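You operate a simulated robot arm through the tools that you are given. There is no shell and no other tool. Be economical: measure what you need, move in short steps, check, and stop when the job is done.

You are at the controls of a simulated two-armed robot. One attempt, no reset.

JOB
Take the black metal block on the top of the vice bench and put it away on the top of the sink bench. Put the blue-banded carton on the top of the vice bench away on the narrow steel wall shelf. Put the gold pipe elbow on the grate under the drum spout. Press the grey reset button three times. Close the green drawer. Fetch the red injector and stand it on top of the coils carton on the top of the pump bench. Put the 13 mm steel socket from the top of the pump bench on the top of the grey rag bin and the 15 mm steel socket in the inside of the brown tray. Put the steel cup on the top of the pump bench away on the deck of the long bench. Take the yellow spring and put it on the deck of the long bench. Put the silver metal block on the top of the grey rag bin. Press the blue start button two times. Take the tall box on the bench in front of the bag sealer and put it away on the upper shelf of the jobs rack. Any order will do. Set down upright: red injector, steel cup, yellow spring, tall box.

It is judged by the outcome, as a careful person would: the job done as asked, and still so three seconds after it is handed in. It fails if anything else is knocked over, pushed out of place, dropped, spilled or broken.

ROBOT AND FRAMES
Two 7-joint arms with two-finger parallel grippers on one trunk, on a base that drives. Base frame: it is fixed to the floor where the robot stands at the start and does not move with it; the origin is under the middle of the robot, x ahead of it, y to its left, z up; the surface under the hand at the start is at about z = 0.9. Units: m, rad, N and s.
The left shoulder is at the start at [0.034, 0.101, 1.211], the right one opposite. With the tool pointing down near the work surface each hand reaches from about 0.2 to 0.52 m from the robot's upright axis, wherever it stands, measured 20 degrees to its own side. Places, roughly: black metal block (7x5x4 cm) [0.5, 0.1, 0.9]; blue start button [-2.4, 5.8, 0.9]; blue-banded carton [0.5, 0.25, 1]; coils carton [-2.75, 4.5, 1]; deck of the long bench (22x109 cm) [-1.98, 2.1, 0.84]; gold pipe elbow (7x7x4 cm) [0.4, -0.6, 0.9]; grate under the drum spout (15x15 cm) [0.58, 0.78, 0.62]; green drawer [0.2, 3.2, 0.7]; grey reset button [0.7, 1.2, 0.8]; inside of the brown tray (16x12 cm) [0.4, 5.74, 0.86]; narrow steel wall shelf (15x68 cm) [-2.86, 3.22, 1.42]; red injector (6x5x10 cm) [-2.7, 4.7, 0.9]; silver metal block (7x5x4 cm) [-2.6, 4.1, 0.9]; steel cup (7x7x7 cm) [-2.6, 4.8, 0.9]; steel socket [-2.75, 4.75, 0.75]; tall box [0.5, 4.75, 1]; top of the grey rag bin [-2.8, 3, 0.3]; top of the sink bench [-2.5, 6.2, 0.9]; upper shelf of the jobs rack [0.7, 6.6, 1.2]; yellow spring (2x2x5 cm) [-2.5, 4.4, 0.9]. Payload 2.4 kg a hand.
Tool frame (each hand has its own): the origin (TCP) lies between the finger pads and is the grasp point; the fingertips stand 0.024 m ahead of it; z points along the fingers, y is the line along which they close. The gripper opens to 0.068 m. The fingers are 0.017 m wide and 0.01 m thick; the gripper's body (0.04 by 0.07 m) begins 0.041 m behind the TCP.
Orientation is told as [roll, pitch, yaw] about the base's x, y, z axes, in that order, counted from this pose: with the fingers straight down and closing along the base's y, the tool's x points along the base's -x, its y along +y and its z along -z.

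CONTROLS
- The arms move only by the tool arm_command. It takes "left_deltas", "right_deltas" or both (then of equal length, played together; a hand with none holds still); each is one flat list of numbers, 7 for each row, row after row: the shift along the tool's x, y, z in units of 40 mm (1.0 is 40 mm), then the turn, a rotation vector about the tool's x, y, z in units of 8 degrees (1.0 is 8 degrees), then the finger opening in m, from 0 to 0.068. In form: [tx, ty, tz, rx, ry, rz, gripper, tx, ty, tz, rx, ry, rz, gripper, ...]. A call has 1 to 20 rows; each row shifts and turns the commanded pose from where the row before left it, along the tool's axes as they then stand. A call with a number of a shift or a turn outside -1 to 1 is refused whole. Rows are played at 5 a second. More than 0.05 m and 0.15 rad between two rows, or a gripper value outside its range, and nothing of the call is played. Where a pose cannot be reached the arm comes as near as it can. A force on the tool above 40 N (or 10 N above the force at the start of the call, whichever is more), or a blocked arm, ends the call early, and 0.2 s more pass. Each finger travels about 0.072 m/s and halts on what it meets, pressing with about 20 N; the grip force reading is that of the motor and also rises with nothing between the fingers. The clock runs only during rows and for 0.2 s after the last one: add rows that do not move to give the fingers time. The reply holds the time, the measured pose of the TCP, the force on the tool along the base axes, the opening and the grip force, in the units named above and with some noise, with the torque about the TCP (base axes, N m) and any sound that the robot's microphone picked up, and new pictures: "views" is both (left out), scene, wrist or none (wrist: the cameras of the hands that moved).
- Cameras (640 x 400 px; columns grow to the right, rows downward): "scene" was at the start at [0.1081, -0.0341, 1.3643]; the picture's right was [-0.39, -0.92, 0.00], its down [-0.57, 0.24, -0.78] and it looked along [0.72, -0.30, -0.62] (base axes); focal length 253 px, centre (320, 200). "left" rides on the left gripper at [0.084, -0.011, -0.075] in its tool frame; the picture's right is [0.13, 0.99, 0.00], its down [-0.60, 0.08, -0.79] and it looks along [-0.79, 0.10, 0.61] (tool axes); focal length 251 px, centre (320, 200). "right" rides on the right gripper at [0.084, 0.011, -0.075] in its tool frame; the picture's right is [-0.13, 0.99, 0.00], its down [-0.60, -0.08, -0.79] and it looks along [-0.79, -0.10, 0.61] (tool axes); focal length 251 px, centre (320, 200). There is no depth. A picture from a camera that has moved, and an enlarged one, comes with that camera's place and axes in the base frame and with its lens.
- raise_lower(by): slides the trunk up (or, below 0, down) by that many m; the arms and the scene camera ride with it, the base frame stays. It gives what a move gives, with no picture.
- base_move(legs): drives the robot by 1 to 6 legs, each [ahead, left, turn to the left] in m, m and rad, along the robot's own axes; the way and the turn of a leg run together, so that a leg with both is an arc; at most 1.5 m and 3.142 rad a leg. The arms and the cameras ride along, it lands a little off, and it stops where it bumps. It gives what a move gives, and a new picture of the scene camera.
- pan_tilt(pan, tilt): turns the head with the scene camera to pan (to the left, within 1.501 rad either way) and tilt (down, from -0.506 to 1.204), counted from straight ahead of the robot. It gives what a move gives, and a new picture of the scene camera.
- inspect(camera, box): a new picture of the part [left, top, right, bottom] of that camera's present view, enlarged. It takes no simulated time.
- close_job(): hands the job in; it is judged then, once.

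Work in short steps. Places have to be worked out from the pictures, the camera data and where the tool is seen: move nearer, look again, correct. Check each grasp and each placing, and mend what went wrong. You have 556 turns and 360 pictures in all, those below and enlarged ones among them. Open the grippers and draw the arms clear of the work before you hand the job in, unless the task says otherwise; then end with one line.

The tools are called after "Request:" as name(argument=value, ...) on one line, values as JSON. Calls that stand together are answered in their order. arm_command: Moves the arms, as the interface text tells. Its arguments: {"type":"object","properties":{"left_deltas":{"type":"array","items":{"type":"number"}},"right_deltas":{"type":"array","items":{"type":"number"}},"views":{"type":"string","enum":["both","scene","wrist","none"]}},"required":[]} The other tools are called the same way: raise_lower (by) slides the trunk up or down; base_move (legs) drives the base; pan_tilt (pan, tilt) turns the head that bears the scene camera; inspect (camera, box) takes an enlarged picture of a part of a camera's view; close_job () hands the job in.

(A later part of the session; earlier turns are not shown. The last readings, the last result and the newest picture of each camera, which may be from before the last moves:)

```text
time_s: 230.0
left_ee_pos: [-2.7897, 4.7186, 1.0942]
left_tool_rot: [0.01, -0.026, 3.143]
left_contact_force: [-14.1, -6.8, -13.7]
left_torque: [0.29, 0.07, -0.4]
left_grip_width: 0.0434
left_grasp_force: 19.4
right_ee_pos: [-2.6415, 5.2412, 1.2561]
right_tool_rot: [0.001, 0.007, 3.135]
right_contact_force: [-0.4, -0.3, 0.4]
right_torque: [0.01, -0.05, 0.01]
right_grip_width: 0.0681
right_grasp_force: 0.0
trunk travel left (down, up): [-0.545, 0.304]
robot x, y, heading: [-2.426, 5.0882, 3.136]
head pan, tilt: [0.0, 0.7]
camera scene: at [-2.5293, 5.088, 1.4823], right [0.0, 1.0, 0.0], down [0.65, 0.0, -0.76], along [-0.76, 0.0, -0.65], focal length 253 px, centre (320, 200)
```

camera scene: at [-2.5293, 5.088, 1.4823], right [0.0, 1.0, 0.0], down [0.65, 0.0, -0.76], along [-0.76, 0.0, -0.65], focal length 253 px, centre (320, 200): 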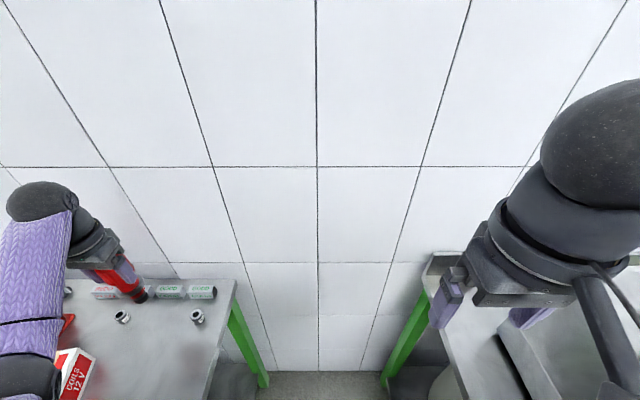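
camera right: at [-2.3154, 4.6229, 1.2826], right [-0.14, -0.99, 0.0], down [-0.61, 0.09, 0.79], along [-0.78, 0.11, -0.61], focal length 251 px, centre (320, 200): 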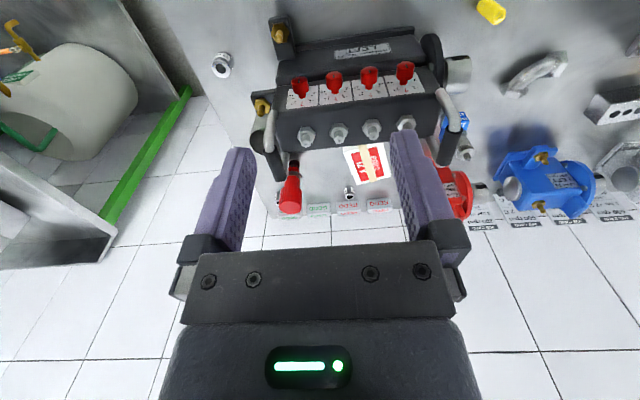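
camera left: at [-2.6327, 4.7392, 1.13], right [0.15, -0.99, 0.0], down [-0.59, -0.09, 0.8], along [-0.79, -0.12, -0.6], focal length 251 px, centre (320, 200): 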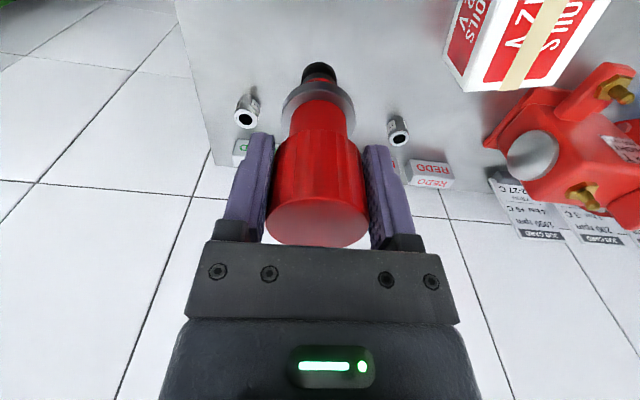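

Some self-contact of the arm when pulled back (force persists while driving). I move the hand left first, which extends the arm, then back toward the carton.

Request:
arm_command(left_deltas=[-0.1, 0.7, 0, 0, 0, 0, 0.01, 0, 0.8, 0, 0, 0, 0, 0.01, 0.3, 0.8, 0, 0, 0, 0, 0.01], views="both")

```text
time_s: 230.8
left_ee_pos: [-2.7795, 4.6248, 1.0927]
left_tool_rot: [0.008, -0.025, 3.14]
left_contact_force: [-0.1, -0.8, -3.5]
left_torque: [-0.01, -0.03, -0.01]
left_grip_width: 0.0433
left_grasp_force: 20.3
right_ee_pos: [-2.641, 5.2411, 1.2556]
right_tool_rot: [0.002, 0.006, 3.136]
right_contact_force: [0.4, -0.1, 0.3]
right_torque: [0.0, -0.01, -0.01]
right_grip_width: 0.0681
right_grasp_force: 0.1
trunk travel left (down, up): [-0.545, 0.304]
robot x, y, heading: [-2.4262, 5.085, 3.141]
head pan, tilt: [0.0, 0.7]
camera scene: at [-2.5278, 5.0875, 1.4825], right [0.0, 1.0, 0.0], down [0.64, 0.0, -0.76], along [-0.76, 0.0, -0.64], focal length 253 px, centre (320, 200)
camera left: at [-2.6947, 4.6358, 1.1669], right [0.13, -0.99, 0.01], down [-0.58, -0.07, 0.81], along [-0.8, -0.11, -0.59], focal length 251 px, centre (320, 200)
```

scene: 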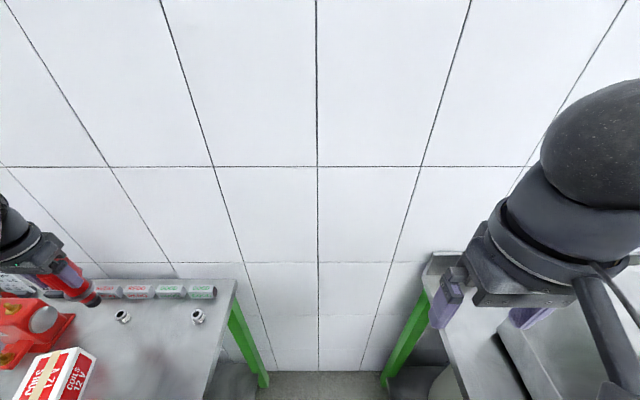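
left: 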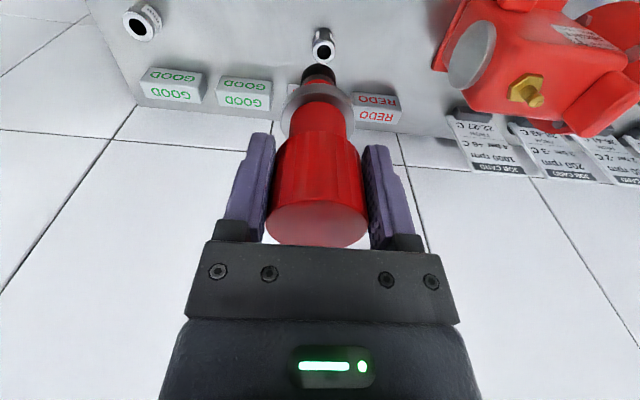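

Free again. Move back over the carton.

Request:
arm_command(left_deltas=[0.2, 0.5, 0, 0, 0, 0, 0.01, 0.7, 0.3, 0, 0, 0, 0, 0.01, 0.7, 0.22, 0, 0, 0, 0, 0.01, 0.7, 0, 0, 0, 0, 0, 0.01, 0.5, 0, 0, 0, 0, 0, 0.01], views="both")

```text
time_s: 232.0
left_ee_pos: [-2.6706, 4.5865, 1.0915]
left_tool_rot: [0.011, -0.028, 3.141]
left_contact_force: [0.4, 0.8, -2.1]
left_torque: [0.0, -0.02, -0.01]
left_grip_width: 0.0433
left_grasp_force: 19.8
right_ee_pos: [-2.641, 5.241, 1.2558]
right_tool_rot: [0.003, 0.006, 3.135]
right_contact_force: [-0.3, 0.4, 0.3]
right_torque: [-0.02, -0.03, -0.02]
right_grip_width: 0.0679
right_grasp_force: 0.1
trunk travel left (down, up): [-0.545, 0.304]
robot x, y, heading: [-2.4275, 5.0894, 3.14]
head pan, tilt: [0.0, 0.7]
camera scene: at [-2.5276, 5.0879, 1.4825], right [0.0, 1.0, 0.0], down [0.64, 0.0, -0.76], along [-0.76, 0.0, -0.64], focal length 253 px, centre (320, 200)
camera left: at [-2.5855, 4.5966, 1.1653], right [0.13, -0.99, 0.01], down [-0.58, -0.07, 0.81], along [-0.8, -0.11, -0.59], focal length 251 px, centre (320, 200)
```

scene: 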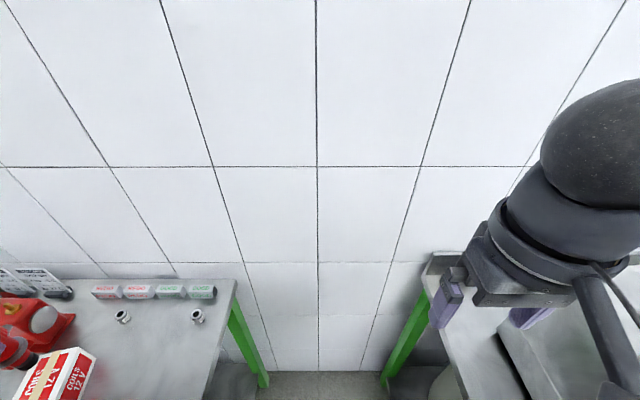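
left: 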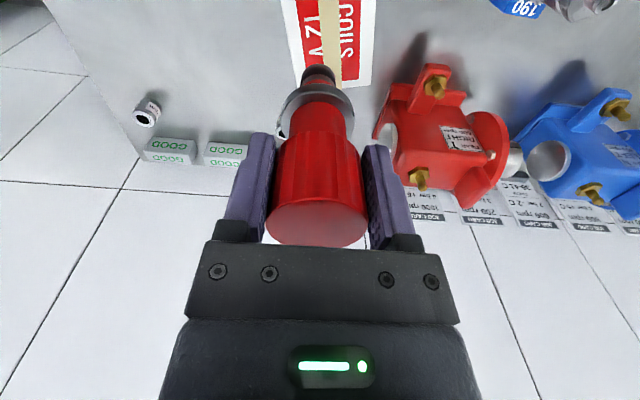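

Injector is over the carton's centre (within ~6 mm). Lower gently.

Request:
arm_command(left_deltas=[0.12, 0.07, 0.5, 0, 0, 0, 0.01, 0, 0, 0.5, 0, 0, 0, 0.01, 0, 0, 0.4, 0, 0, 0, 0.01, 0, 0, 0.15, 0, 0, 0, 0.01, 0, 0, 0.1, 0, 0, 0, 0.01, 0, 0, 0.1, 0, 0, 0, 0.01, 0, 0, 0.08, 0, 0, 0, 0.01, 0, 0, 0.08, 0, 0, 0, 0.01, 0, 0, 0.08, 0, 0, 0, 0.01], views="wrist")

```text
time_s: 234.0
left_ee_pos: [-2.6627, 4.5835, 1.0117]
left_tool_rot: [0.012, -0.027, -3.141]
left_contact_force: [4.6, -4.1, 25.2]
left_torque: [-0.2, 0.21, 0.06]
left_grip_width: 0.0404
left_grasp_force: 19.9
right_ee_pos: [-2.6384, 5.2436, 1.2571]
right_tool_rot: [0.002, 0.004, 3.134]
right_contact_force: [0.5, -0.3, -0.2]
right_torque: [0.02, 0.02, 0.0]
right_grip_width: 0.0679
right_grasp_force: 0.0
trunk travel left (down, up): [-0.545, 0.304]
robot x, y, heading: [-2.4293, 5.0883, 3.139]
head pan, tilt: [0.0, 0.7]
camera left: at [-2.5783, 4.5947, 1.0863], right [0.13, -0.99, 0.01], down [-0.58, -0.07, 0.81], along [-0.8, -0.11, -0.59], focal length 251 px, centre (320, 200)
```

left: 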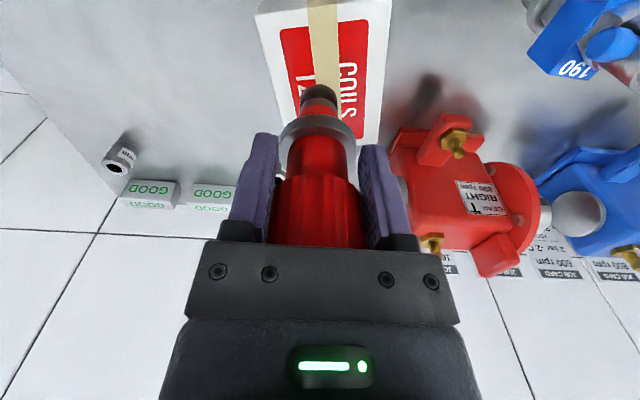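

Seated on the carton (25 N). Ease off 1 mm, open, and rise.

Request:
arm_command(left_deltas=[0, 0, -0.03, 0, 0, 0, 0.04, 0, 0, 0, 0, 0, 0, 0.068, 0, 0, 0, 0, 0, 0, 0.068, 0, 0, -0.5, 0, 0, 0, 0.068, 0, 0, -0.8, 0, 0, 0, 0.068, 0, 0, -0.8, 0, 0, 0, 0.068], views="wrist")

```text
time_s: 235.4
left_ee_pos: [-2.6624, 4.5835, 1.0943]
left_tool_rot: [0.009, -0.026, -3.143]
left_contact_force: [0.0, -0.5, 0.7]
left_torque: [0.0, 0.0, -0.03]
left_grip_width: 0.068
left_grasp_force: 0.0
right_ee_pos: [-2.6408, 5.242, 1.2561]
right_tool_rot: [0.001, 0.006, 3.133]
right_contact_force: [-0.4, 0.2, -0.2]
right_torque: [-0.02, -0.01, 0.03]
right_grip_width: 0.068
right_grasp_force: 0.0
trunk travel left (down, up): [-0.545, 0.304]
robot x, y, heading: [-2.4245, 5.0875, 3.137]
head pan, tilt: [0.0, 0.7]
camera left: at [-2.5778, 4.5938, 1.1693], right [0.13, -0.99, 0.01], down [-0.58, -0.07, 0.81], along [-0.8, -0.11, -0.59], focal length 251 px, centre (320, 200)
```

left: 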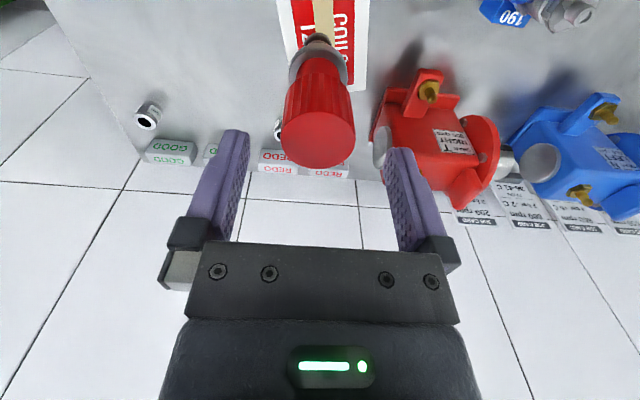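

Injector stands on the carton. Now the 15 mm socket at about (-2.79,4.80): move back toward the wall then sideways above it.

Request:
arm_command(left_deltas=[-0.8, 0, 0, 0, 0, 0, 0.068, -0.8, 0, 0, 0, 0, 0, 0.068, -0.8, -0.3, 0, 0, 0, 0, 0.068, -0.6, -0.8, 0, 0, 0, 0, 0.05, 0, -0.9, 0, 0, 0, 0, 0.05, 0, -0.9, 0.3, 0, 0, 0, 0.05, 0, -0.9, 0.5, 0, 0, 0, 0.05, 0, -0.7, 0.8, 0, 0, 0, 0.05, 0, -0.6, 0.6, 0, 0, 0, 0.05], views="both")

```text
time_s: 237.4
left_ee_pos: [-2.785, 4.7867, 1.0126]
left_tool_rot: [0.012, -0.027, -3.142]
left_contact_force: [-0.3, 0.0, -0.7]
left_torque: [-0.04, 0.02, 0.0]
left_grip_width: 0.0501
left_grasp_force: 0.1
right_ee_pos: [-2.641, 5.241, 1.2555]
right_tool_rot: [0.001, 0.004, 3.135]
right_contact_force: [0.6, 0.4, 0.0]
right_torque: [0.03, 0.0, -0.02]
right_grip_width: 0.0682
right_grasp_force: 0.1
trunk travel left (down, up): [-0.545, 0.304]
robot x, y, heading: [-2.4256, 5.088, 3.143]
head pan, tilt: [0.0, 0.7]
camera scene: at [-2.5279, 5.0886, 1.4825], right [0.0, 1.0, 0.0], down [0.64, 0.0, -0.76], along [-0.76, 0.0, -0.64], focal length 253 px, centre (320, 200)
camera left: at [-2.7002, 4.7978, 1.0852], right [0.13, -0.99, 0.01], down [-0.58, -0.07, 0.81], along [-0.8, -0.11, -0.59], focal length 251 px, centre (320, 200)
```

scene: 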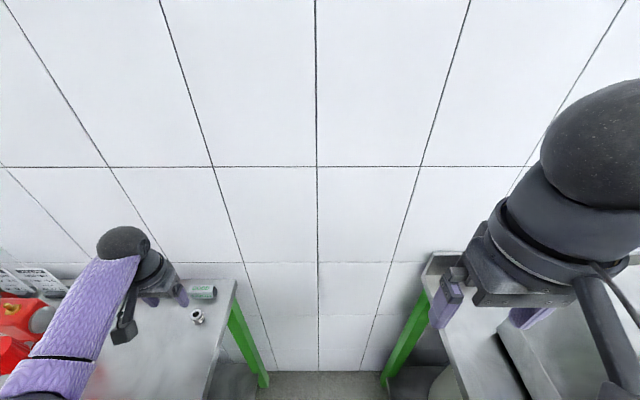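
left: 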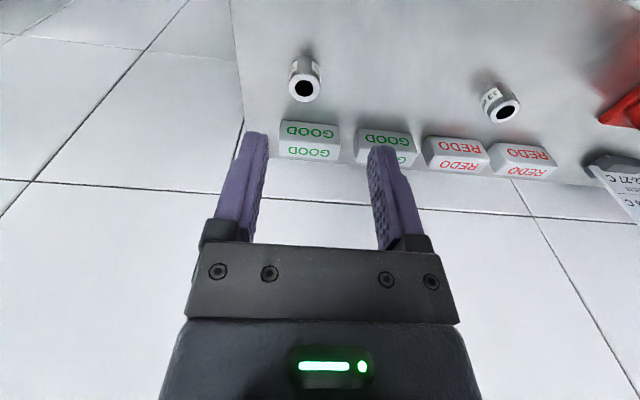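

15 mm socket at (-2.80,4.80). Correct, descend to z≈0.918, close.

Request:
arm_command(left_deltas=[-0.37, -0.33, 0.3, 0, 0, 0, 0.05, 0, 0, 0.8, 0, 0, 0, 0.05, 0, 0, 0.8, 0, 0, 0, 0.05, 0, 0, 0.4, 0, 0, 0, 0.05, 0, 0, 0, 0, 0, 0, 0, 0, 0, 0, 0, 0, 0, 0, 0, 0, 0, 0, 0, 0, 0], views="wrist")

```text
time_s: 239.0
left_ee_pos: [-2.8057, 4.7979, 0.9198]
left_tool_rot: [0.009, -0.026, 3.142]
left_contact_force: [-0.1, -0.2, -0.6]
left_torque: [0.01, -0.01, 0.01]
left_grip_width: 0.0
left_grasp_force: 20.6
right_ee_pos: [-2.6413, 5.2406, 1.256]
right_tool_rot: [0.002, 0.004, 3.133]
right_contact_force: [-0.3, -0.6, 0.0]
right_torque: [0.0, -0.03, -0.02]
right_grip_width: 0.0679
right_grasp_force: 0.0
trunk travel left (down, up): [-0.545, 0.304]
robot x, y, heading: [-2.4283, 5.09, 3.14]
head pan, tilt: [0.0, 0.7]
camera left: at [-2.7194, 4.8101, 0.9938], right [0.13, -0.99, 0.01], down [-0.58, -0.07, 0.81], along [-0.8, -0.11, -0.59], focal length 251 px, centre (320, 200)
```

left: 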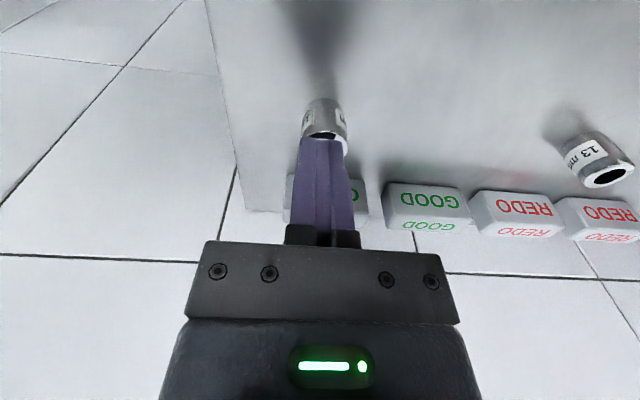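

Missed: the fingers closed just above the socket, so the bench is lower (~0.86). Reopen higher, shift to (-2.813,4.792) and go to z≈0.89.

Request:
arm_command(left_deltas=[0, 0, -0.5, 0, 0, 0, 0.03, 0, 0, -0.3, 0, 0, 0, 0.05, -0.18, 0.15, 0, 0, 0, 0, 0.05, 0, 0, 0.5, 0, 0, 0, 0.05, 0, 0, 0.5, 0, 0, 0, 0.05, 0, 0, 0.3, 0, 0, 0, 0.05, 0, 0, 0.15, 0, 0, 0, 0.05, 0, 0, 0, 0, 0, 0, 0.05], views="wrist")

```text
time_s: 240.8
left_ee_pos: [-2.8061, 4.7944, 0.8959]
left_tool_rot: [0.007, -0.026, 3.143]
left_contact_force: [0.1, 0.9, 1.2]
left_torque: [0.02, -0.02, 0.02]
left_grip_width: 0.05
left_grasp_force: 0.0
left hand out of reach, approached as far as the arm can: row 7
right_ee_pos: [-2.6397, 5.2421, 1.2562]
right_tool_rot: [0.001, 0.004, 3.134]
right_contact_force: [-0.1, 0.0, -0.2]
right_torque: [-0.03, 0.0, -0.01]
right_grip_width: 0.0681
right_grasp_force: 0.0
trunk travel left (down, up): [-0.545, 0.304]
robot x, y, heading: [-2.4233, 5.0872, 3.144]
head pan, tilt: [0.0, 0.7]
camera left: at [-2.7215, 4.8062, 0.9692], right [0.13, -0.99, 0.01], down [-0.58, -0.07, 0.81], along [-0.8, -0.11, -0.59], focal length 251 px, centre (320, 200)
```

left: 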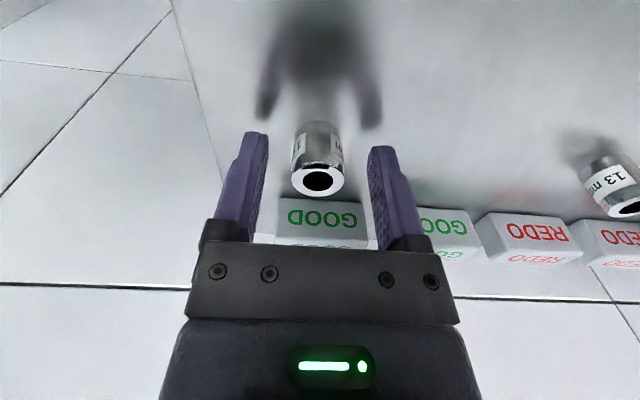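

Socket is between the fingers but ~1 cm deeper; nudge the base 1.2 cm ahead, then close.

Request:
base_move(legs=[[0.012, 0, 0]])

Request:
arm_command(left_deltas=[0, 0, 0, 0, 0, 0, 0, 0, 0, 0, 0, 0, 0, 0, 0, 0, 0, 0, 0, 0, 0, 0, 0, 0, 0, 0, 0, 0, 0, 0, 0, 0, 0, 0, 0], views="wrist")

```text
time_s: 241.5
left_ee_pos: [-2.8196, 4.7951, 0.8956]
left_tool_rot: [0.01, -0.025, -3.142]
left_contact_force: [-1.3, 0.1, 0.3]
left_torque: [0.0, -0.02, 0.05]
left_grip_width: 0.0498
left_grasp_force: 0.0
right_ee_pos: [-2.6541, 5.241, 1.2567]
right_tool_rot: [0.002, 0.007, 3.133]
right_contact_force: [-0.1, 0.0, -0.2]
right_torque: [-0.03, 0.01, 0.0]
right_grip_width: 0.0682
right_grasp_force: 0.0
trunk travel left (down, up): [-0.545, 0.304]
robot x, y, heading: [-2.4394, 5.0865, 3.14]
head pan, tilt: [0.0, 0.7]
camera scene: at [-2.5413, 5.0884, 1.4824], right [0.0, 1.0, 0.0], down [0.65, 0.0, -0.76], along [-0.76, 0.0, -0.65], focal length 253 px, centre (320, 200)
```

scene: 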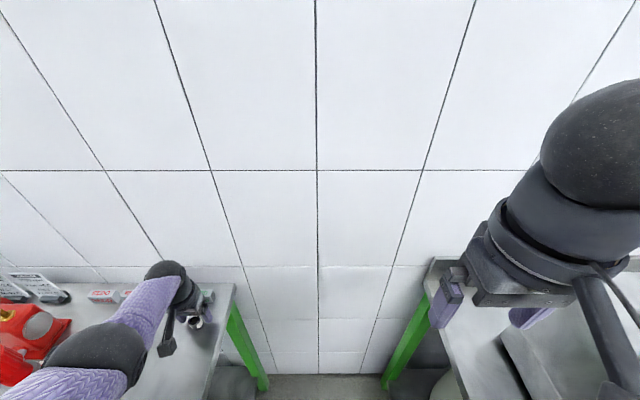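

```text
time_s: 242.7
left_ee_pos: [-2.8198, 4.7941, 0.8959]
left_tool_rot: [0.011, -0.028, -3.142]
left_contact_force: [0.1, 0.3, 2.7]
left_torque: [0.11, -0.01, 0.01]
left_grip_width: 0.0259
left_grasp_force: 19.8
right_ee_pos: [-2.6528, 5.2426, 1.2564]
right_tool_rot: [0.002, 0.006, 3.135]
right_contact_force: [-0.6, 1.0, 0.1]
right_torque: [0.01, 0.02, 0.0]
right_grip_width: 0.068
right_grasp_force: 0.1
trunk travel left (down, up): [-0.545, 0.304]
robot x, y, heading: [-2.4375, 5.0901, 3.14]
head pan, tilt: [0.0, 0.7]
camera left: at [-2.7337, 4.8062, 0.9694], right [0.13, -0.99, 0.01], down [-0.58, -0.07, 0.81], along [-0.8, -0.11, -0.59], focal length 251 px, centre (320, 200)
```

left: 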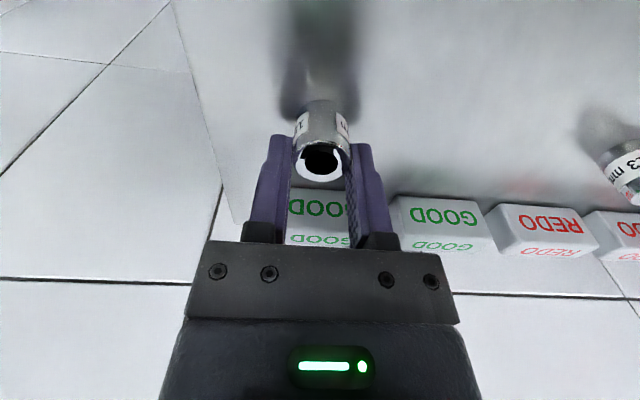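

Gripped (0.026 m). Lift and reverse out of the gap.

Request:
arm_command(left_deltas=[0, 0, -0.5, 0, 0, 0, 0, 0, 0, -0.9, 0, 0, 0, 0, 0, 0, -0.9, 0, 0, 0, 0, 0, 0, -0.9, 0, 0, 0, 0, 0, 0, -0.8, 0, 0, 0, 0], views="wrist")

Request:
base_move(legs=[[-1.0, 0.0, 0]])

```text
time_s: 243.9
left_ee_pos: [-2.8127, 4.7952, 1.0546]
left_tool_rot: [0.009, -0.026, -3.141]
left_contact_force: [-0.2, -0.3, 0.0]
left_torque: [-0.01, -0.02, -0.04]
left_grip_width: 0.0261
left_grasp_force: 20.1
right_ee_pos: [-2.6524, 5.242, 1.2563]
right_tool_rot: [0.002, 0.004, 3.136]
right_contact_force: [-0.6, 0.9, 0.4]
right_torque: [-0.02, -0.02, -0.01]
right_grip_width: 0.0678
right_grasp_force: 0.1
trunk travel left (down, up): [-0.545, 0.304]
robot x, y, heading: [-2.4395, 5.0876, 3.137]
head pan, tilt: [0.0, 0.7]
camera left: at [-2.7278, 4.8062, 1.1286], right [0.13, -0.99, 0.01], down [-0.58, -0.07, 0.81], along [-0.8, -0.11, -0.59], focal length 251 px, centre (320, 200)
```

left: 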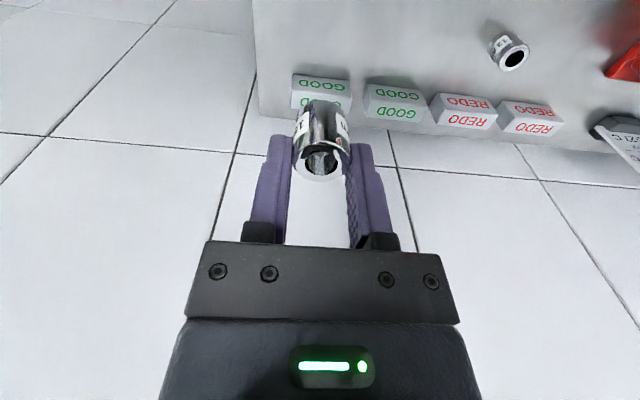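

```text
time_s: 249.2
left_ee_pos: [-1.7966, 4.7941, 1.0548]
left_tool_rot: [0.007, -0.027, -3.125]
left_contact_force: [1.2, 0.2, -0.4]
left_torque: [0.01, -0.02, 0.01]
left_grip_width: 0.0255
left_grasp_force: 19.8
right_ee_pos: [-1.6421, 5.2432, 1.2569]
right_tool_rot: [0.002, 0.005, -3.132]
right_contact_force: [0.1, 0.2, -0.3]
right_torque: [-0.02, 0.02, -0.01]
right_grip_width: 0.0681
right_grasp_force: 0.0
trunk travel left (down, up): [-0.545, 0.304]
robot x, y, heading: [-1.4303, 5.0959, -3.125]
head pan, tilt: [0.0, 0.7]
camera scene: at [-1.5277, 5.0926, 1.4825], right [-0.01, 1.0, 0.0], down [0.64, 0.01, -0.76], along [-0.76, -0.01, -0.64], focal length 253 px, centre (320, 200)
```

scene: 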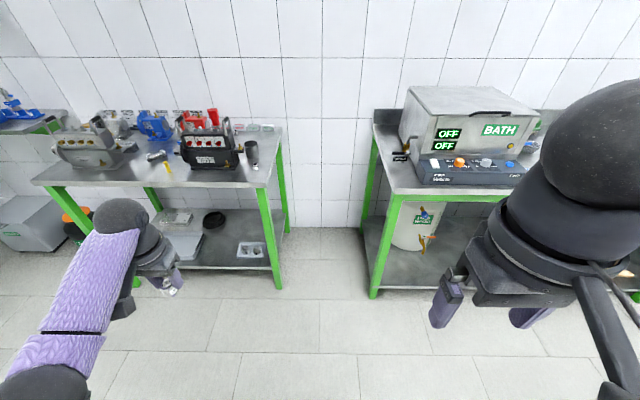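

Out. Turn around and drive to the packing bench's brown tray.

Request:
base_move(legs=[[0, 0, 3.125], [1.0, 0.49, 0]])

```text
time_s: 262.3
left_ee_pos: [-0.0287, 5.8885, 1.0551]
left_tool_rot: [0.009, -0.027, 0.005]
left_contact_force: [0.3, -1.1, -0.3]
left_torque: [-0.02, 0.03, 0.04]
left_grip_width: 0.0254
left_grasp_force: 19.9
right_ee_pos: [-0.1895, 5.4427, 1.2564]
right_tool_rot: [0.002, 0.005, -0.005]
right_contact_force: [-0.9, -0.3, 0.0]
right_torque: [-0.02, 0.0, 0.0]
right_grip_width: 0.0682
right_grasp_force: 0.0
trunk travel left (down, up): [-0.545, 0.304]
robot x, y, heading: [-0.4057, 5.5898, -0.0]
head pan, tilt: [0.0, 0.7]
camera scene: at [-0.3011, 5.5934, 1.4825], right [0.0, -1.0, 0.0], down [-0.64, 0.0, -0.76], along [0.76, 0.0, -0.64], focal length 253 px, centre (320, 200)
```

scene: 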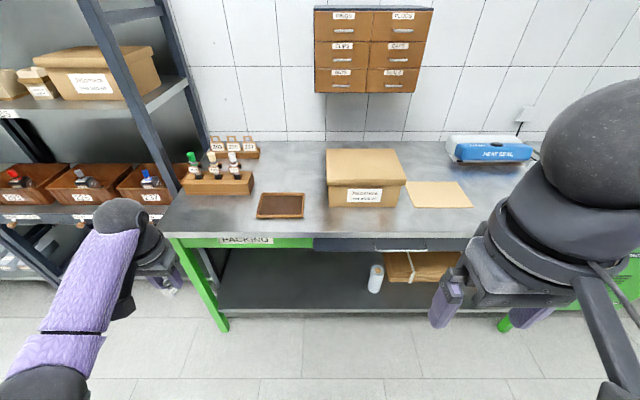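

Tray centre ≈(0.40,5.738). Shift the hand sideways, then drive up.

Request:
arm_command(left_deltas=[0, -0.94, 0, 0, 0, 0, 0, 0, -0.94, 0, 0, 0, 0, 0, 0, -0.94, 0, 0, 0, 0, 0, -0.3, -0.94, 0, 0, 0, 0, 0], views="none")

Request:
base_move(legs=[[0.4, 0, 0]])

Request:
inspect(camera="left", box=[0, 0, 640, 400])

```text
time_s: 263.3
left_ee_pos: [-0.0164, 5.7362, 1.052]
left_tool_rot: [0.011, -0.026, 0.003]
left_contact_force: [-0.4, 0.0, 0.5]
left_torque: [0.01, 0.01, 0.01]
left_grip_width: 0.0256
left_grasp_force: 20.3
right_ee_pos: [-0.1899, 5.442, 1.2558]
right_tool_rot: [0.004, 0.005, -0.005]
right_contact_force: [0.8, -0.1, 0.0]
right_torque: [-0.03, -0.05, 0.0]
right_grip_width: 0.0676
right_grasp_force: 0.0
trunk travel left (down, up): [-0.545, 0.304]
robot x, y, heading: [-0.4051, 5.5968, 0.004]
head pan, tilt: [0.0, 0.7]
```

```text
time_s: 265.8
left_ee_pos: [0.383, 5.7342, 1.0517]
left_tool_rot: [0.009, -0.026, -0.005]
left_contact_force: [-0.4, 0.1, -0.7]
left_torque: [-0.02, 0.0, 0.0]
left_grip_width: 0.0254
left_grasp_force: 20.3
right_ee_pos: [0.2091, 5.438, 1.2559]
right_tool_rot: [0.002, 0.006, -0.012]
right_contact_force: [-0.7, -0.4, -0.1]
right_torque: [0.04, 0.01, -0.01]
right_grip_width: 0.0679
right_grasp_force: 0.0
trunk travel left (down, up): [-0.545, 0.304]
robot x, y, heading: [-0.0061, 5.593, -0.004]
head pan, tilt: [0.0, 0.7]
camera scene: at [0.0979, 5.591, 1.4824], right [-0.01, -1.0, 0.0], down [-0.64, 0.0, -0.76], along [0.76, -0.01, -0.64], focal length 253 px, centre (320, 200)
```

scene: 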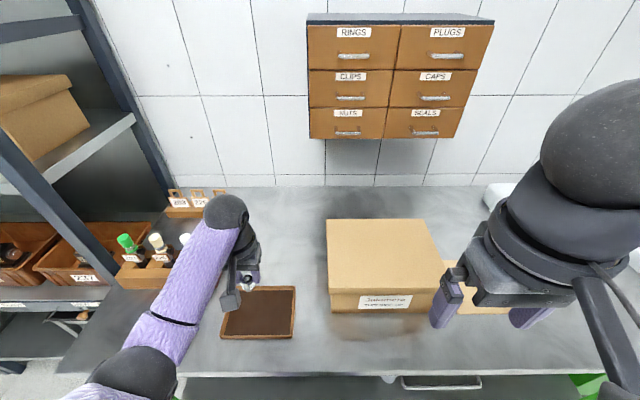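

```text
1.00 times, centred on (320, 200) of left (not enlarged: the box is as wide or as high as the picture)
camera zoom: at [0.2967, 5.722, 1.1254], right [-0.12, 0.99, 0.01], down [0.58, 0.07, 0.81], along [0.8, 0.1, -0.59], focal length 251 px, centre (320, 200)
```

zoom: 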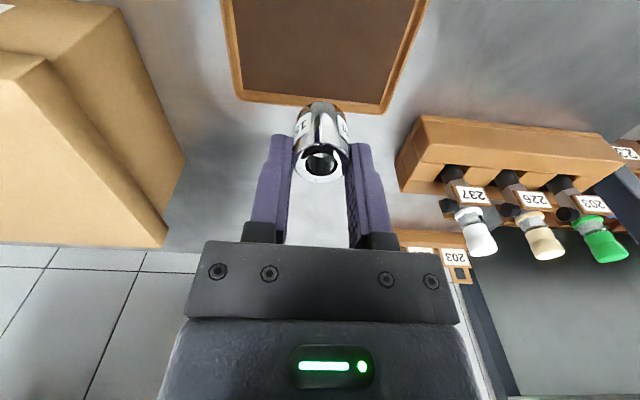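

Tray is right below. Move 1.5 cm forward and lower till contact.

Request:
arm_command(left_deltas=[-0.4, 0.1, 0.8, 0, 0, 0, 0, 0, 0, 0.9, 0, 0, 0, 0, 0, 0, 0.9, 0, 0, 0, 0, 0, 0, 0.7, 0, 0, 0, 0, 0, 0, 0.15, 0, 0, 0, 0, 0, 0, 0.1, 0, 0, 0, 0, 0, 0, 0.1, 0, 0, 0, 0, 0, 0, 0.1, 0, 0, 0, 0, 0, 0, 0.1, 0, 0, 0, 0], views="wrist")

```text
time_s: 267.8
left_ee_pos: [0.4032, 5.7397, 0.9011]
left_tool_rot: [0.009, -0.029, -0.004]
left_contact_force: [-0.3, 0.5, 11.8]
left_torque: [-0.11, 0.09, 0.01]
left_grip_width: 0.0256
left_grasp_force: 20.2
right_ee_pos: [0.2076, 5.4376, 1.2565]
right_tool_rot: [0.002, 0.006, -0.012]
right_contact_force: [0.1, -0.1, -0.1]
right_torque: [-0.04, 0.01, -0.01]
right_grip_width: 0.0681
right_grasp_force: 0.1
trunk travel left (down, up): [-0.545, 0.304]
robot x, y, heading: [-0.0032, 5.5908, -0.004]
head pan, tilt: [0.0, 0.7]
camera left: at [0.3165, 5.7276, 0.9736], right [-0.12, 0.99, 0.01], down [0.58, 0.07, 0.81], along [0.8, 0.1, -0.58], focal length 251 px, centre (320, 200)
```

left: 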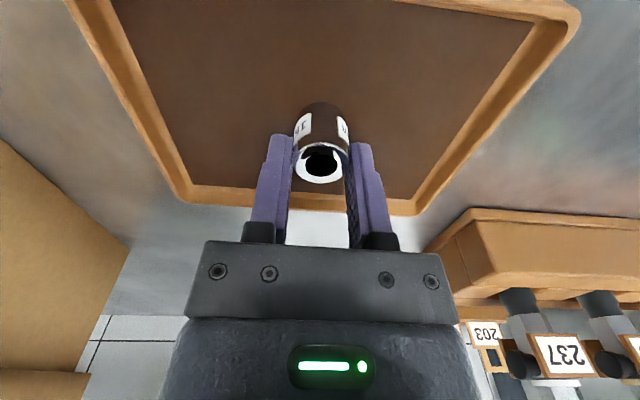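

Contact, inside the tray. Release, rise, and check.

Request:
arm_command(left_deltas=[0, 0, -0.03, 0, 0, 0, 0.06, 0, 0, 0, 0, 0, 0, 0.06, 0, 0, 0, 0, 0, 0, 0.06, 0, 0, -0.9, 0, 0, 0, 0.06, 0, 0, -0.9, 0, 0, 0, 0.068, 0, 0, -0.9, 0, 0, 0, 0.068, 0, 0, -0.9, 0, 0, 0, 0.068, 0, 0, -0.9, 0, 0, 0, 0.068], views="wrist")

Request:
base_move(legs=[[-0.9, 0, 0]])

```text
time_s: 269.6
left_ee_pos: [0.3955, 5.7382, 1.0783]
left_tool_rot: [0.01, -0.026, -0.007]
left_contact_force: [-0.9, -0.2, 0.3]
left_torque: [-0.01, -0.02, 0.01]
left_grip_width: 0.0679
left_grasp_force: 0.1
right_ee_pos: [0.2086, 5.4376, 1.2558]
right_tool_rot: [0.001, 0.006, -0.012]
right_contact_force: [0.8, 0.6, -0.4]
right_torque: [-0.04, -0.02, -0.02]
right_grip_width: 0.0681
right_grasp_force: 0.1
trunk travel left (down, up): [-0.545, 0.304]
robot x, y, heading: [-0.0038, 5.5924, -0.012]
head pan, tilt: [0.0, 0.7]
camera left: at [0.3098, 5.7262, 1.1514], right [-0.12, 0.99, 0.01], down [0.58, 0.07, 0.81], along [0.8, 0.1, -0.59], focal length 251 px, centre (320, 200)
```

left: 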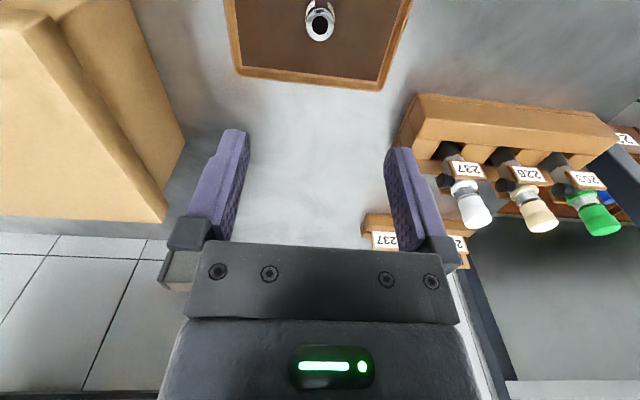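

```text
time_s: 274.3
left_ee_pos: [-0.5115, 5.7422, 1.0776]
left_tool_rot: [0.01, -0.029, 0.028]
left_contact_force: [0.1, -0.1, 0.4]
left_torque: [0.0, -0.03, -0.03]
left_grip_width: 0.0677
left_grasp_force: 0.1
right_ee_pos: [-0.6897, 5.4372, 1.2557]
right_tool_rot: [0.002, 0.007, 0.023]
right_contact_force: [-0.1, -0.1, -0.6]
right_torque: [-0.01, 0.0, -0.03]
right_grip_width: 0.0679
right_grasp_force: 0.0
trunk travel left (down, up): [-0.545, 0.304]
robot x, y, heading: [-0.912, 5.587, 0.022]
head pan, tilt: [0.0, 0.7]
camera scene: at [-0.8063, 5.5853, 1.4825], right [0.03, -1.0, 0.0], down [-0.64, -0.02, -0.76], along [0.76, 0.02, -0.64], focal length 253 px, centre (320, 200)
```

scene: 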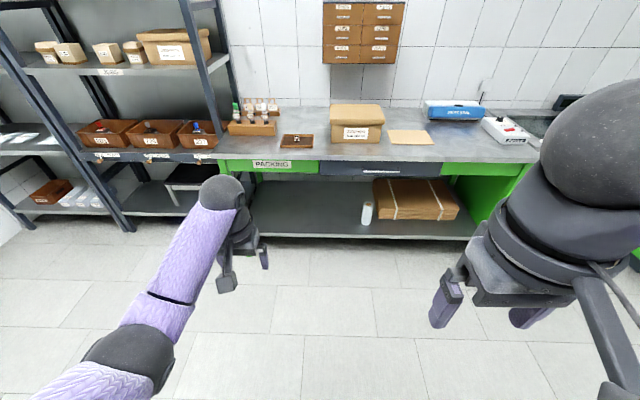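

15 mm socket is in the tray. Turn back, tuck the left hand a bit, and re-enter the gap for the 13 mm socket.

Request:
base_move(legs=[[0, 0, 3.12], [0.7, 0.5, 0]])

Request:
arm_command(left_deltas=[0.9, 0.3, 0, 0, 0, 0, 0.05, 0.9, 0.3, 0, 0, 0, 0, 0.05, 0.9, 0.3, 0, 0, 0, 0, 0.05], views="none")

```text
time_s: 286.2
left_ee_pos: [-2.0493, 4.9847, 1.0779]
left_tool_rot: [0.008, -0.027, 3.089]
left_contact_force: [-0.9, 0.9, -1.1]
left_torque: [0.0, 0.02, 0.0]
left_grip_width: 0.0682
left_grasp_force: 0.1
right_ee_pos: [-1.8469, 5.2752, 1.2546]
right_tool_rot: [0.001, 0.006, 3.082]
right_contact_force: [0.9, -0.8, 0.1]
right_torque: [-0.04, 0.0, -0.01]
right_grip_width: 0.0682
right_grasp_force: 0.0
trunk travel left (down, up): [-0.545, 0.304]
robot x, y, heading: [-1.64, 5.1054, 3.09]
head pan, tilt: [0.0, 0.7]
camera scene: at [-1.7418, 5.1155, 1.4825], right [0.05, 1.0, 0.0], down [0.64, -0.04, -0.76], along [-0.76, 0.04, -0.64], focal length 253 px, centre (320, 200)
```

scene: 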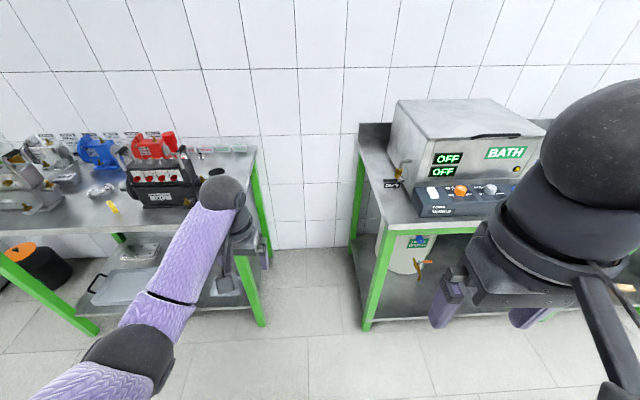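

```text
time_s: 287.0
left_ee_pos: [-1.9431, 4.9452, 1.0747]
left_tool_rot: [0.008, -0.025, 3.09]
left_contact_force: [-0.2, -0.2, 0.1]
left_torque: [-0.02, -0.01, 0.02]
left_grip_width: 0.05
left_grasp_force: 0.1
right_ee_pos: [-1.8454, 5.2739, 1.2547]
right_tool_rot: [0.001, 0.005, 3.083]
right_contact_force: [-0.4, -0.1, 0.6]
right_torque: [0.0, 0.0, -0.03]
right_grip_width: 0.0681
right_grasp_force: 0.1
trunk travel left (down, up): [-0.545, 0.304]
robot x, y, heading: [-1.6425, 5.1098, 3.086]
head pan, tilt: [0.0, 0.7]
```

Request:
base_move(legs=[[0, 0, 0.055], [0.8, 0.02, 0]])

```text
time_s: 291.8
left_ee_pos: [-2.7675, 4.9147, 1.0736]
left_tool_rot: [0.008, -0.029, 3.138]
left_contact_force: [-0.4, 0.8, 0.9]
left_torque: [0.02, 0.01, 0.01]
left_grip_width: 0.0498
left_grasp_force: 0.1
right_ee_pos: [-2.685, 5.2476, 1.2556]
right_tool_rot: [0.002, 0.004, 3.127]
right_contact_force: [-0.4, -0.4, 0.2]
right_torque: [0.0, -0.02, 0.03]
right_grip_width: 0.068
right_grasp_force: 0.0
trunk travel left (down, up): [-0.545, 0.304]
robot x, y, heading: [-2.4727, 5.0953, 3.131]
head pan, tilt: [0.0, 0.7]
camera scene: at [-2.5736, 5.0938, 1.4825], right [0.01, 1.0, 0.0], down [0.64, -0.01, -0.76], along [-0.76, 0.01, -0.64], focal length 253 px, centre (320, 200)
```

scene: 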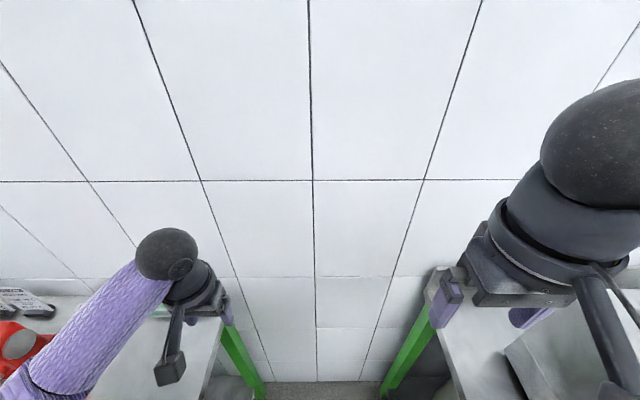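

Position robot slightly deeper/left, lower the trunk 6 cm, then move over the 13 mm socket (≈(-2.817,4.607)) with the hand yawed 45° so its camera avoids the injector.

Request:
base_move(legs=[[0.055, 0.02, 0.01]])

Request:
raise_lower(by=-0.06)

Request:
arm_command(left_deltas=[0, 0, 0, 0, 0, -0.94, 0.04, 0, 0, 0, 0, 0, -0.94, 0.04, 0, 0, 0, 0, 0, -0.94, 0.04, 0, 0, 0, 0, 0, -0.94, 0.04, 0, 0, 0, 0, 0, -0.94, 0.04, 0, 0, 0, 0, 0, -0.94, 0.04, 0, 0, 0, 0, 0, 0, 0.04], views="none")

```text
time_s: 292.8
left_ee_pos: [-2.8229, 4.8899, 1.0738]
left_tool_rot: [0.009, -0.026, -3.135]
left_contact_force: [-0.2, 0.1, 0.3]
left_torque: [-0.01, 0.01, 0.01]
left_grip_width: 0.0499
left_grasp_force: 0.0
right_ee_pos: [-2.745, 5.2245, 1.2554]
right_tool_rot: [0.001, 0.007, 3.14]
right_contact_force: [0.8, -0.2, 0.5]
right_torque: [0.05, -0.03, 0.02]
right_grip_width: 0.0678
right_grasp_force: 0.1
trunk travel left (down, up): [-0.545, 0.304]
robot x, y, heading: [-2.5277, 5.0747, -3.135]
head pan, tilt: [0.0, 0.7]
camera scene: at [-2.6316, 5.0719, 1.4824], right [0.0, 1.0, 0.0], down [0.65, 0.0, -0.76], along [-0.76, 0.0, -0.65], focal length 253 px, centre (320, 200)
```

scene: 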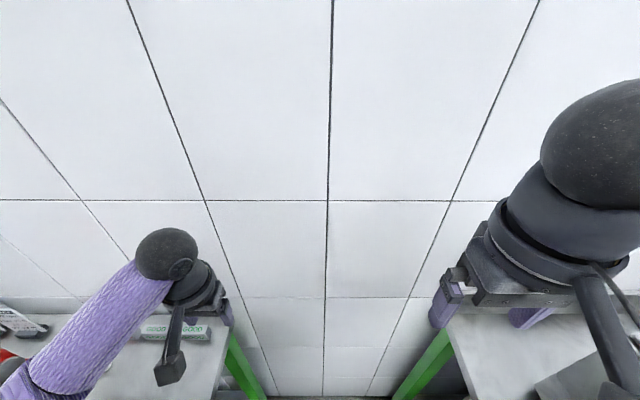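

```text
time_s: 293.8
left_ee_pos: [-2.8217, 4.8912, 1.0147]
left_tool_rot: [0.009, -0.028, -3.133]
left_contact_force: [0.8, 0.6, -0.5]
left_torque: [0.02, 0.05, 0.02]
left_grip_width: 0.0497
left_grasp_force: 0.1
right_ee_pos: [-2.743, 5.2252, 1.1958]
right_tool_rot: [0.003, 0.005, 3.141]
right_contact_force: [-1.2, 0.6, -0.4]
right_torque: [0.01, 0.03, -0.04]
right_grip_width: 0.0681
right_grasp_force: 0.1
trunk travel left (down, up): [-0.485, 0.364]
robot x, y, heading: [-2.528, 5.0781, -3.139]
head pan, tilt: [0.0, 0.7]
```

```text
time_s: 295.4
left_ee_pos: [-2.8231, 4.8909, 1.0141]
left_tool_rot: [-0.012, -0.028, -2.347]
left_contact_force: [0.3, -0.6, -0.7]
left_torque: [0.01, 0.0, 0.02]
left_grip_width: 0.0403
left_grasp_force: 0.1
right_ee_pos: [-2.7435, 5.2256, 1.1966]
right_tool_rot: [0.003, 0.005, 3.139]
right_contact_force: [0.0, 0.2, 0.1]
right_torque: [0.0, 0.01, 0.0]
right_grip_width: 0.0681
right_grasp_force: 0.1
trunk travel left (down, up): [-0.485, 0.364]
robot x, y, heading: [-2.528, 5.0741, -3.139]
head pan, tilt: [0.0, 0.7]
```

Request:
arm_command(left_deltas=[-0.827, 0.847, 0, 0, 0, 0, 0.04, -0.827, 0.847, 0, 0, 0, 0, 0.04, -0.827, 0.847, 0, 0, 0, 0, 0.04, -0.827, 0.847, 0, 0, 0, 0, 0.04, -0.827, 0.847, 0, 0, 0, 0, 0.04, -0.827, 0.847, 0, 0, 0, 0, 0.04, 0, 0, 0, 0, 0, 0, 0.04], views="both")

```text
time_s: 297.0
left_ee_pos: [-2.8161, 4.6039, 1.015]
left_tool_rot: [-0.012, -0.028, -2.347]
left_contact_force: [0.2, 0.6, -0.6]
left_torque: [-0.02, 0.04, -0.03]
left_grip_width: 0.0399
left_grasp_force: 0.2
right_ee_pos: [-2.7441, 5.2242, 1.1955]
right_tool_rot: [0.002, 0.004, 3.138]
right_contact_force: [-0.5, 0.5, -0.5]
right_torque: [0.02, 0.01, -0.03]
right_grip_width: 0.0676
right_grasp_force: 0.0
trunk travel left (down, up): [-0.485, 0.364]
robot x, y, heading: [-2.5277, 5.0703, -3.139]
head pan, tilt: [0.0, 0.7]
camera scene: at [-2.6349, 5.0723, 1.4223], right [0.0, 1.0, 0.0], down [0.64, 0.0, -0.76], along [-0.76, 0.0, -0.64], focal length 253 px, centre (320, 200)
camera left: at [-2.7641, 4.6718, 1.0891], right [0.8, -0.6, -0.02], down [-0.35, -0.48, 0.81], along [-0.49, -0.64, -0.59], focal length 251 px, centre (320, 200)
```

scene: 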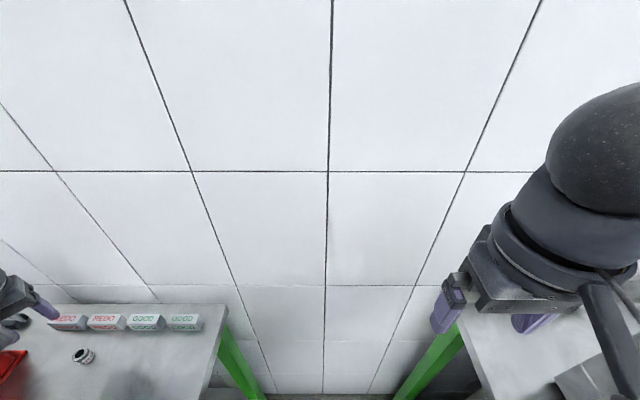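
left: 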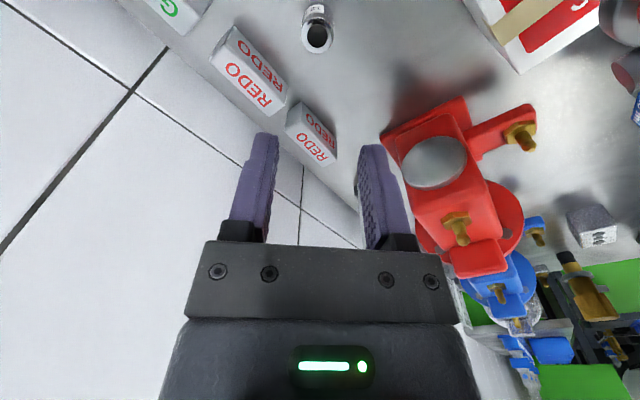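

Socket at (-2.8135,4.6155). Correct and descend to z≈0.893, close.

Request:
arm_command(left_deltas=[0.25, -0.16, 0.5, 0, 0, 0, 0.045, 0, 0, 0.9, 0, 0, 0, 0.045, 0, 0, 0.9, 0, 0, 0, 0.045, 0, 0, 0.6, 0, 0, 0, 0.045, 0, 0, 0.15, 0, 0, 0, 0.045, 0, 0, 0, 0, 0, 0, 0.045], views="wrist")

```text
time_s: 298.4
left_ee_pos: [-2.8182, 4.6168, 0.8949]
left_tool_rot: [-0.013, -0.025, -2.347]
left_contact_force: [0.3, -0.4, -0.5]
left_torque: [-0.02, 0.0, 0.0]
left_grip_width: 0.0449
left_grasp_force: 0.1
right_ee_pos: [-2.7439, 5.2245, 1.1948]
right_tool_rot: [0.001, 0.006, 3.138]
right_contact_force: [1.2, -0.5, -0.2]
right_torque: [0.02, -0.01, -0.03]
right_grip_width: 0.0679
right_grasp_force: 0.2
trunk travel left (down, up): [-0.485, 0.364]
robot x, y, heading: [-2.5271, 5.0714, -3.14]
head pan, tilt: [0.0, 0.7]
camera left: at [-2.7663, 4.6841, 0.9688], right [0.8, -0.6, -0.02], down [-0.35, -0.48, 0.81], along [-0.49, -0.64, -0.59], focal length 251 px, centre (320, 200)
```

left: 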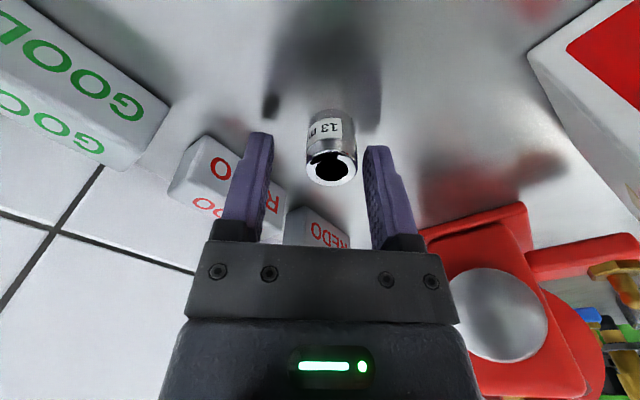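

13 mm socket confirmed, between the fingers. Close and lift.

Request:
arm_command(left_deltas=[-0.08, 0.12, 0, 0, 0, 0, 0.045, 0, 0, 0, 0, 0, 0, 0, 0, 0, 0, 0, 0, 0, 0, 0, 0, 0, 0, 0, 0, 0, 0, 0, -0.5, 0, 0, 0, 0, 0, 0, -0.9, 0, 0, 0, 0, 0, 0, -0.9, 0, 0, 0, 0, 0, 0, -0.9, 0, 0, 0, 0], views="both")

```text
time_s: 300.2
left_ee_pos: [-2.8148, 4.6136, 1.0235]
left_tool_rot: [-0.012, -0.026, -2.349]
left_contact_force: [0.1, 0.2, -0.7]
left_torque: [-0.01, 0.01, 0.02]
left_grip_width: 0.0237
left_grasp_force: 20.3
right_ee_pos: [-2.7443, 5.2253, 1.1965]
right_tool_rot: [0.001, 0.004, 3.14]
right_contact_force: [-0.2, -1.4, -0.7]
right_torque: [-0.02, 0.0, -0.02]
right_grip_width: 0.0678
right_grasp_force: 0.0
trunk travel left (down, up): [-0.485, 0.364]
robot x, y, heading: [-2.529, 5.0757, -3.138]
head pan, tilt: [0.0, 0.7]
camera scene: at [-2.6349, 5.0723, 1.4223], right [0.0, 1.0, 0.0], down [0.64, 0.0, -0.76], along [-0.76, 0.0, -0.64], focal length 253 px, centre (320, 200)
camera left: at [-2.7612, 4.6804, 1.0972], right [0.8, -0.6, -0.01], down [-0.35, -0.48, 0.81], along [-0.49, -0.64, -0.59], focal length 251 px, centre (320, 200)
```

scene: 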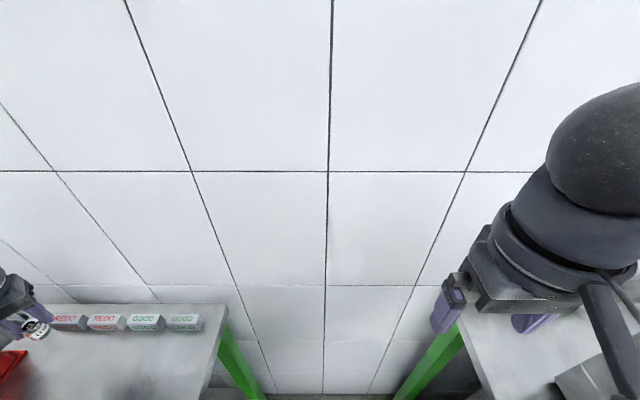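
left: 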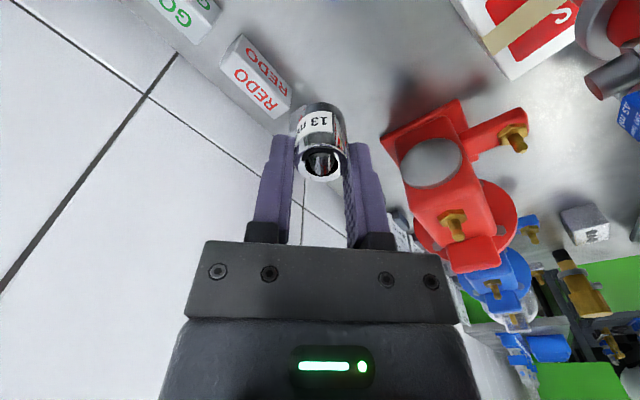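

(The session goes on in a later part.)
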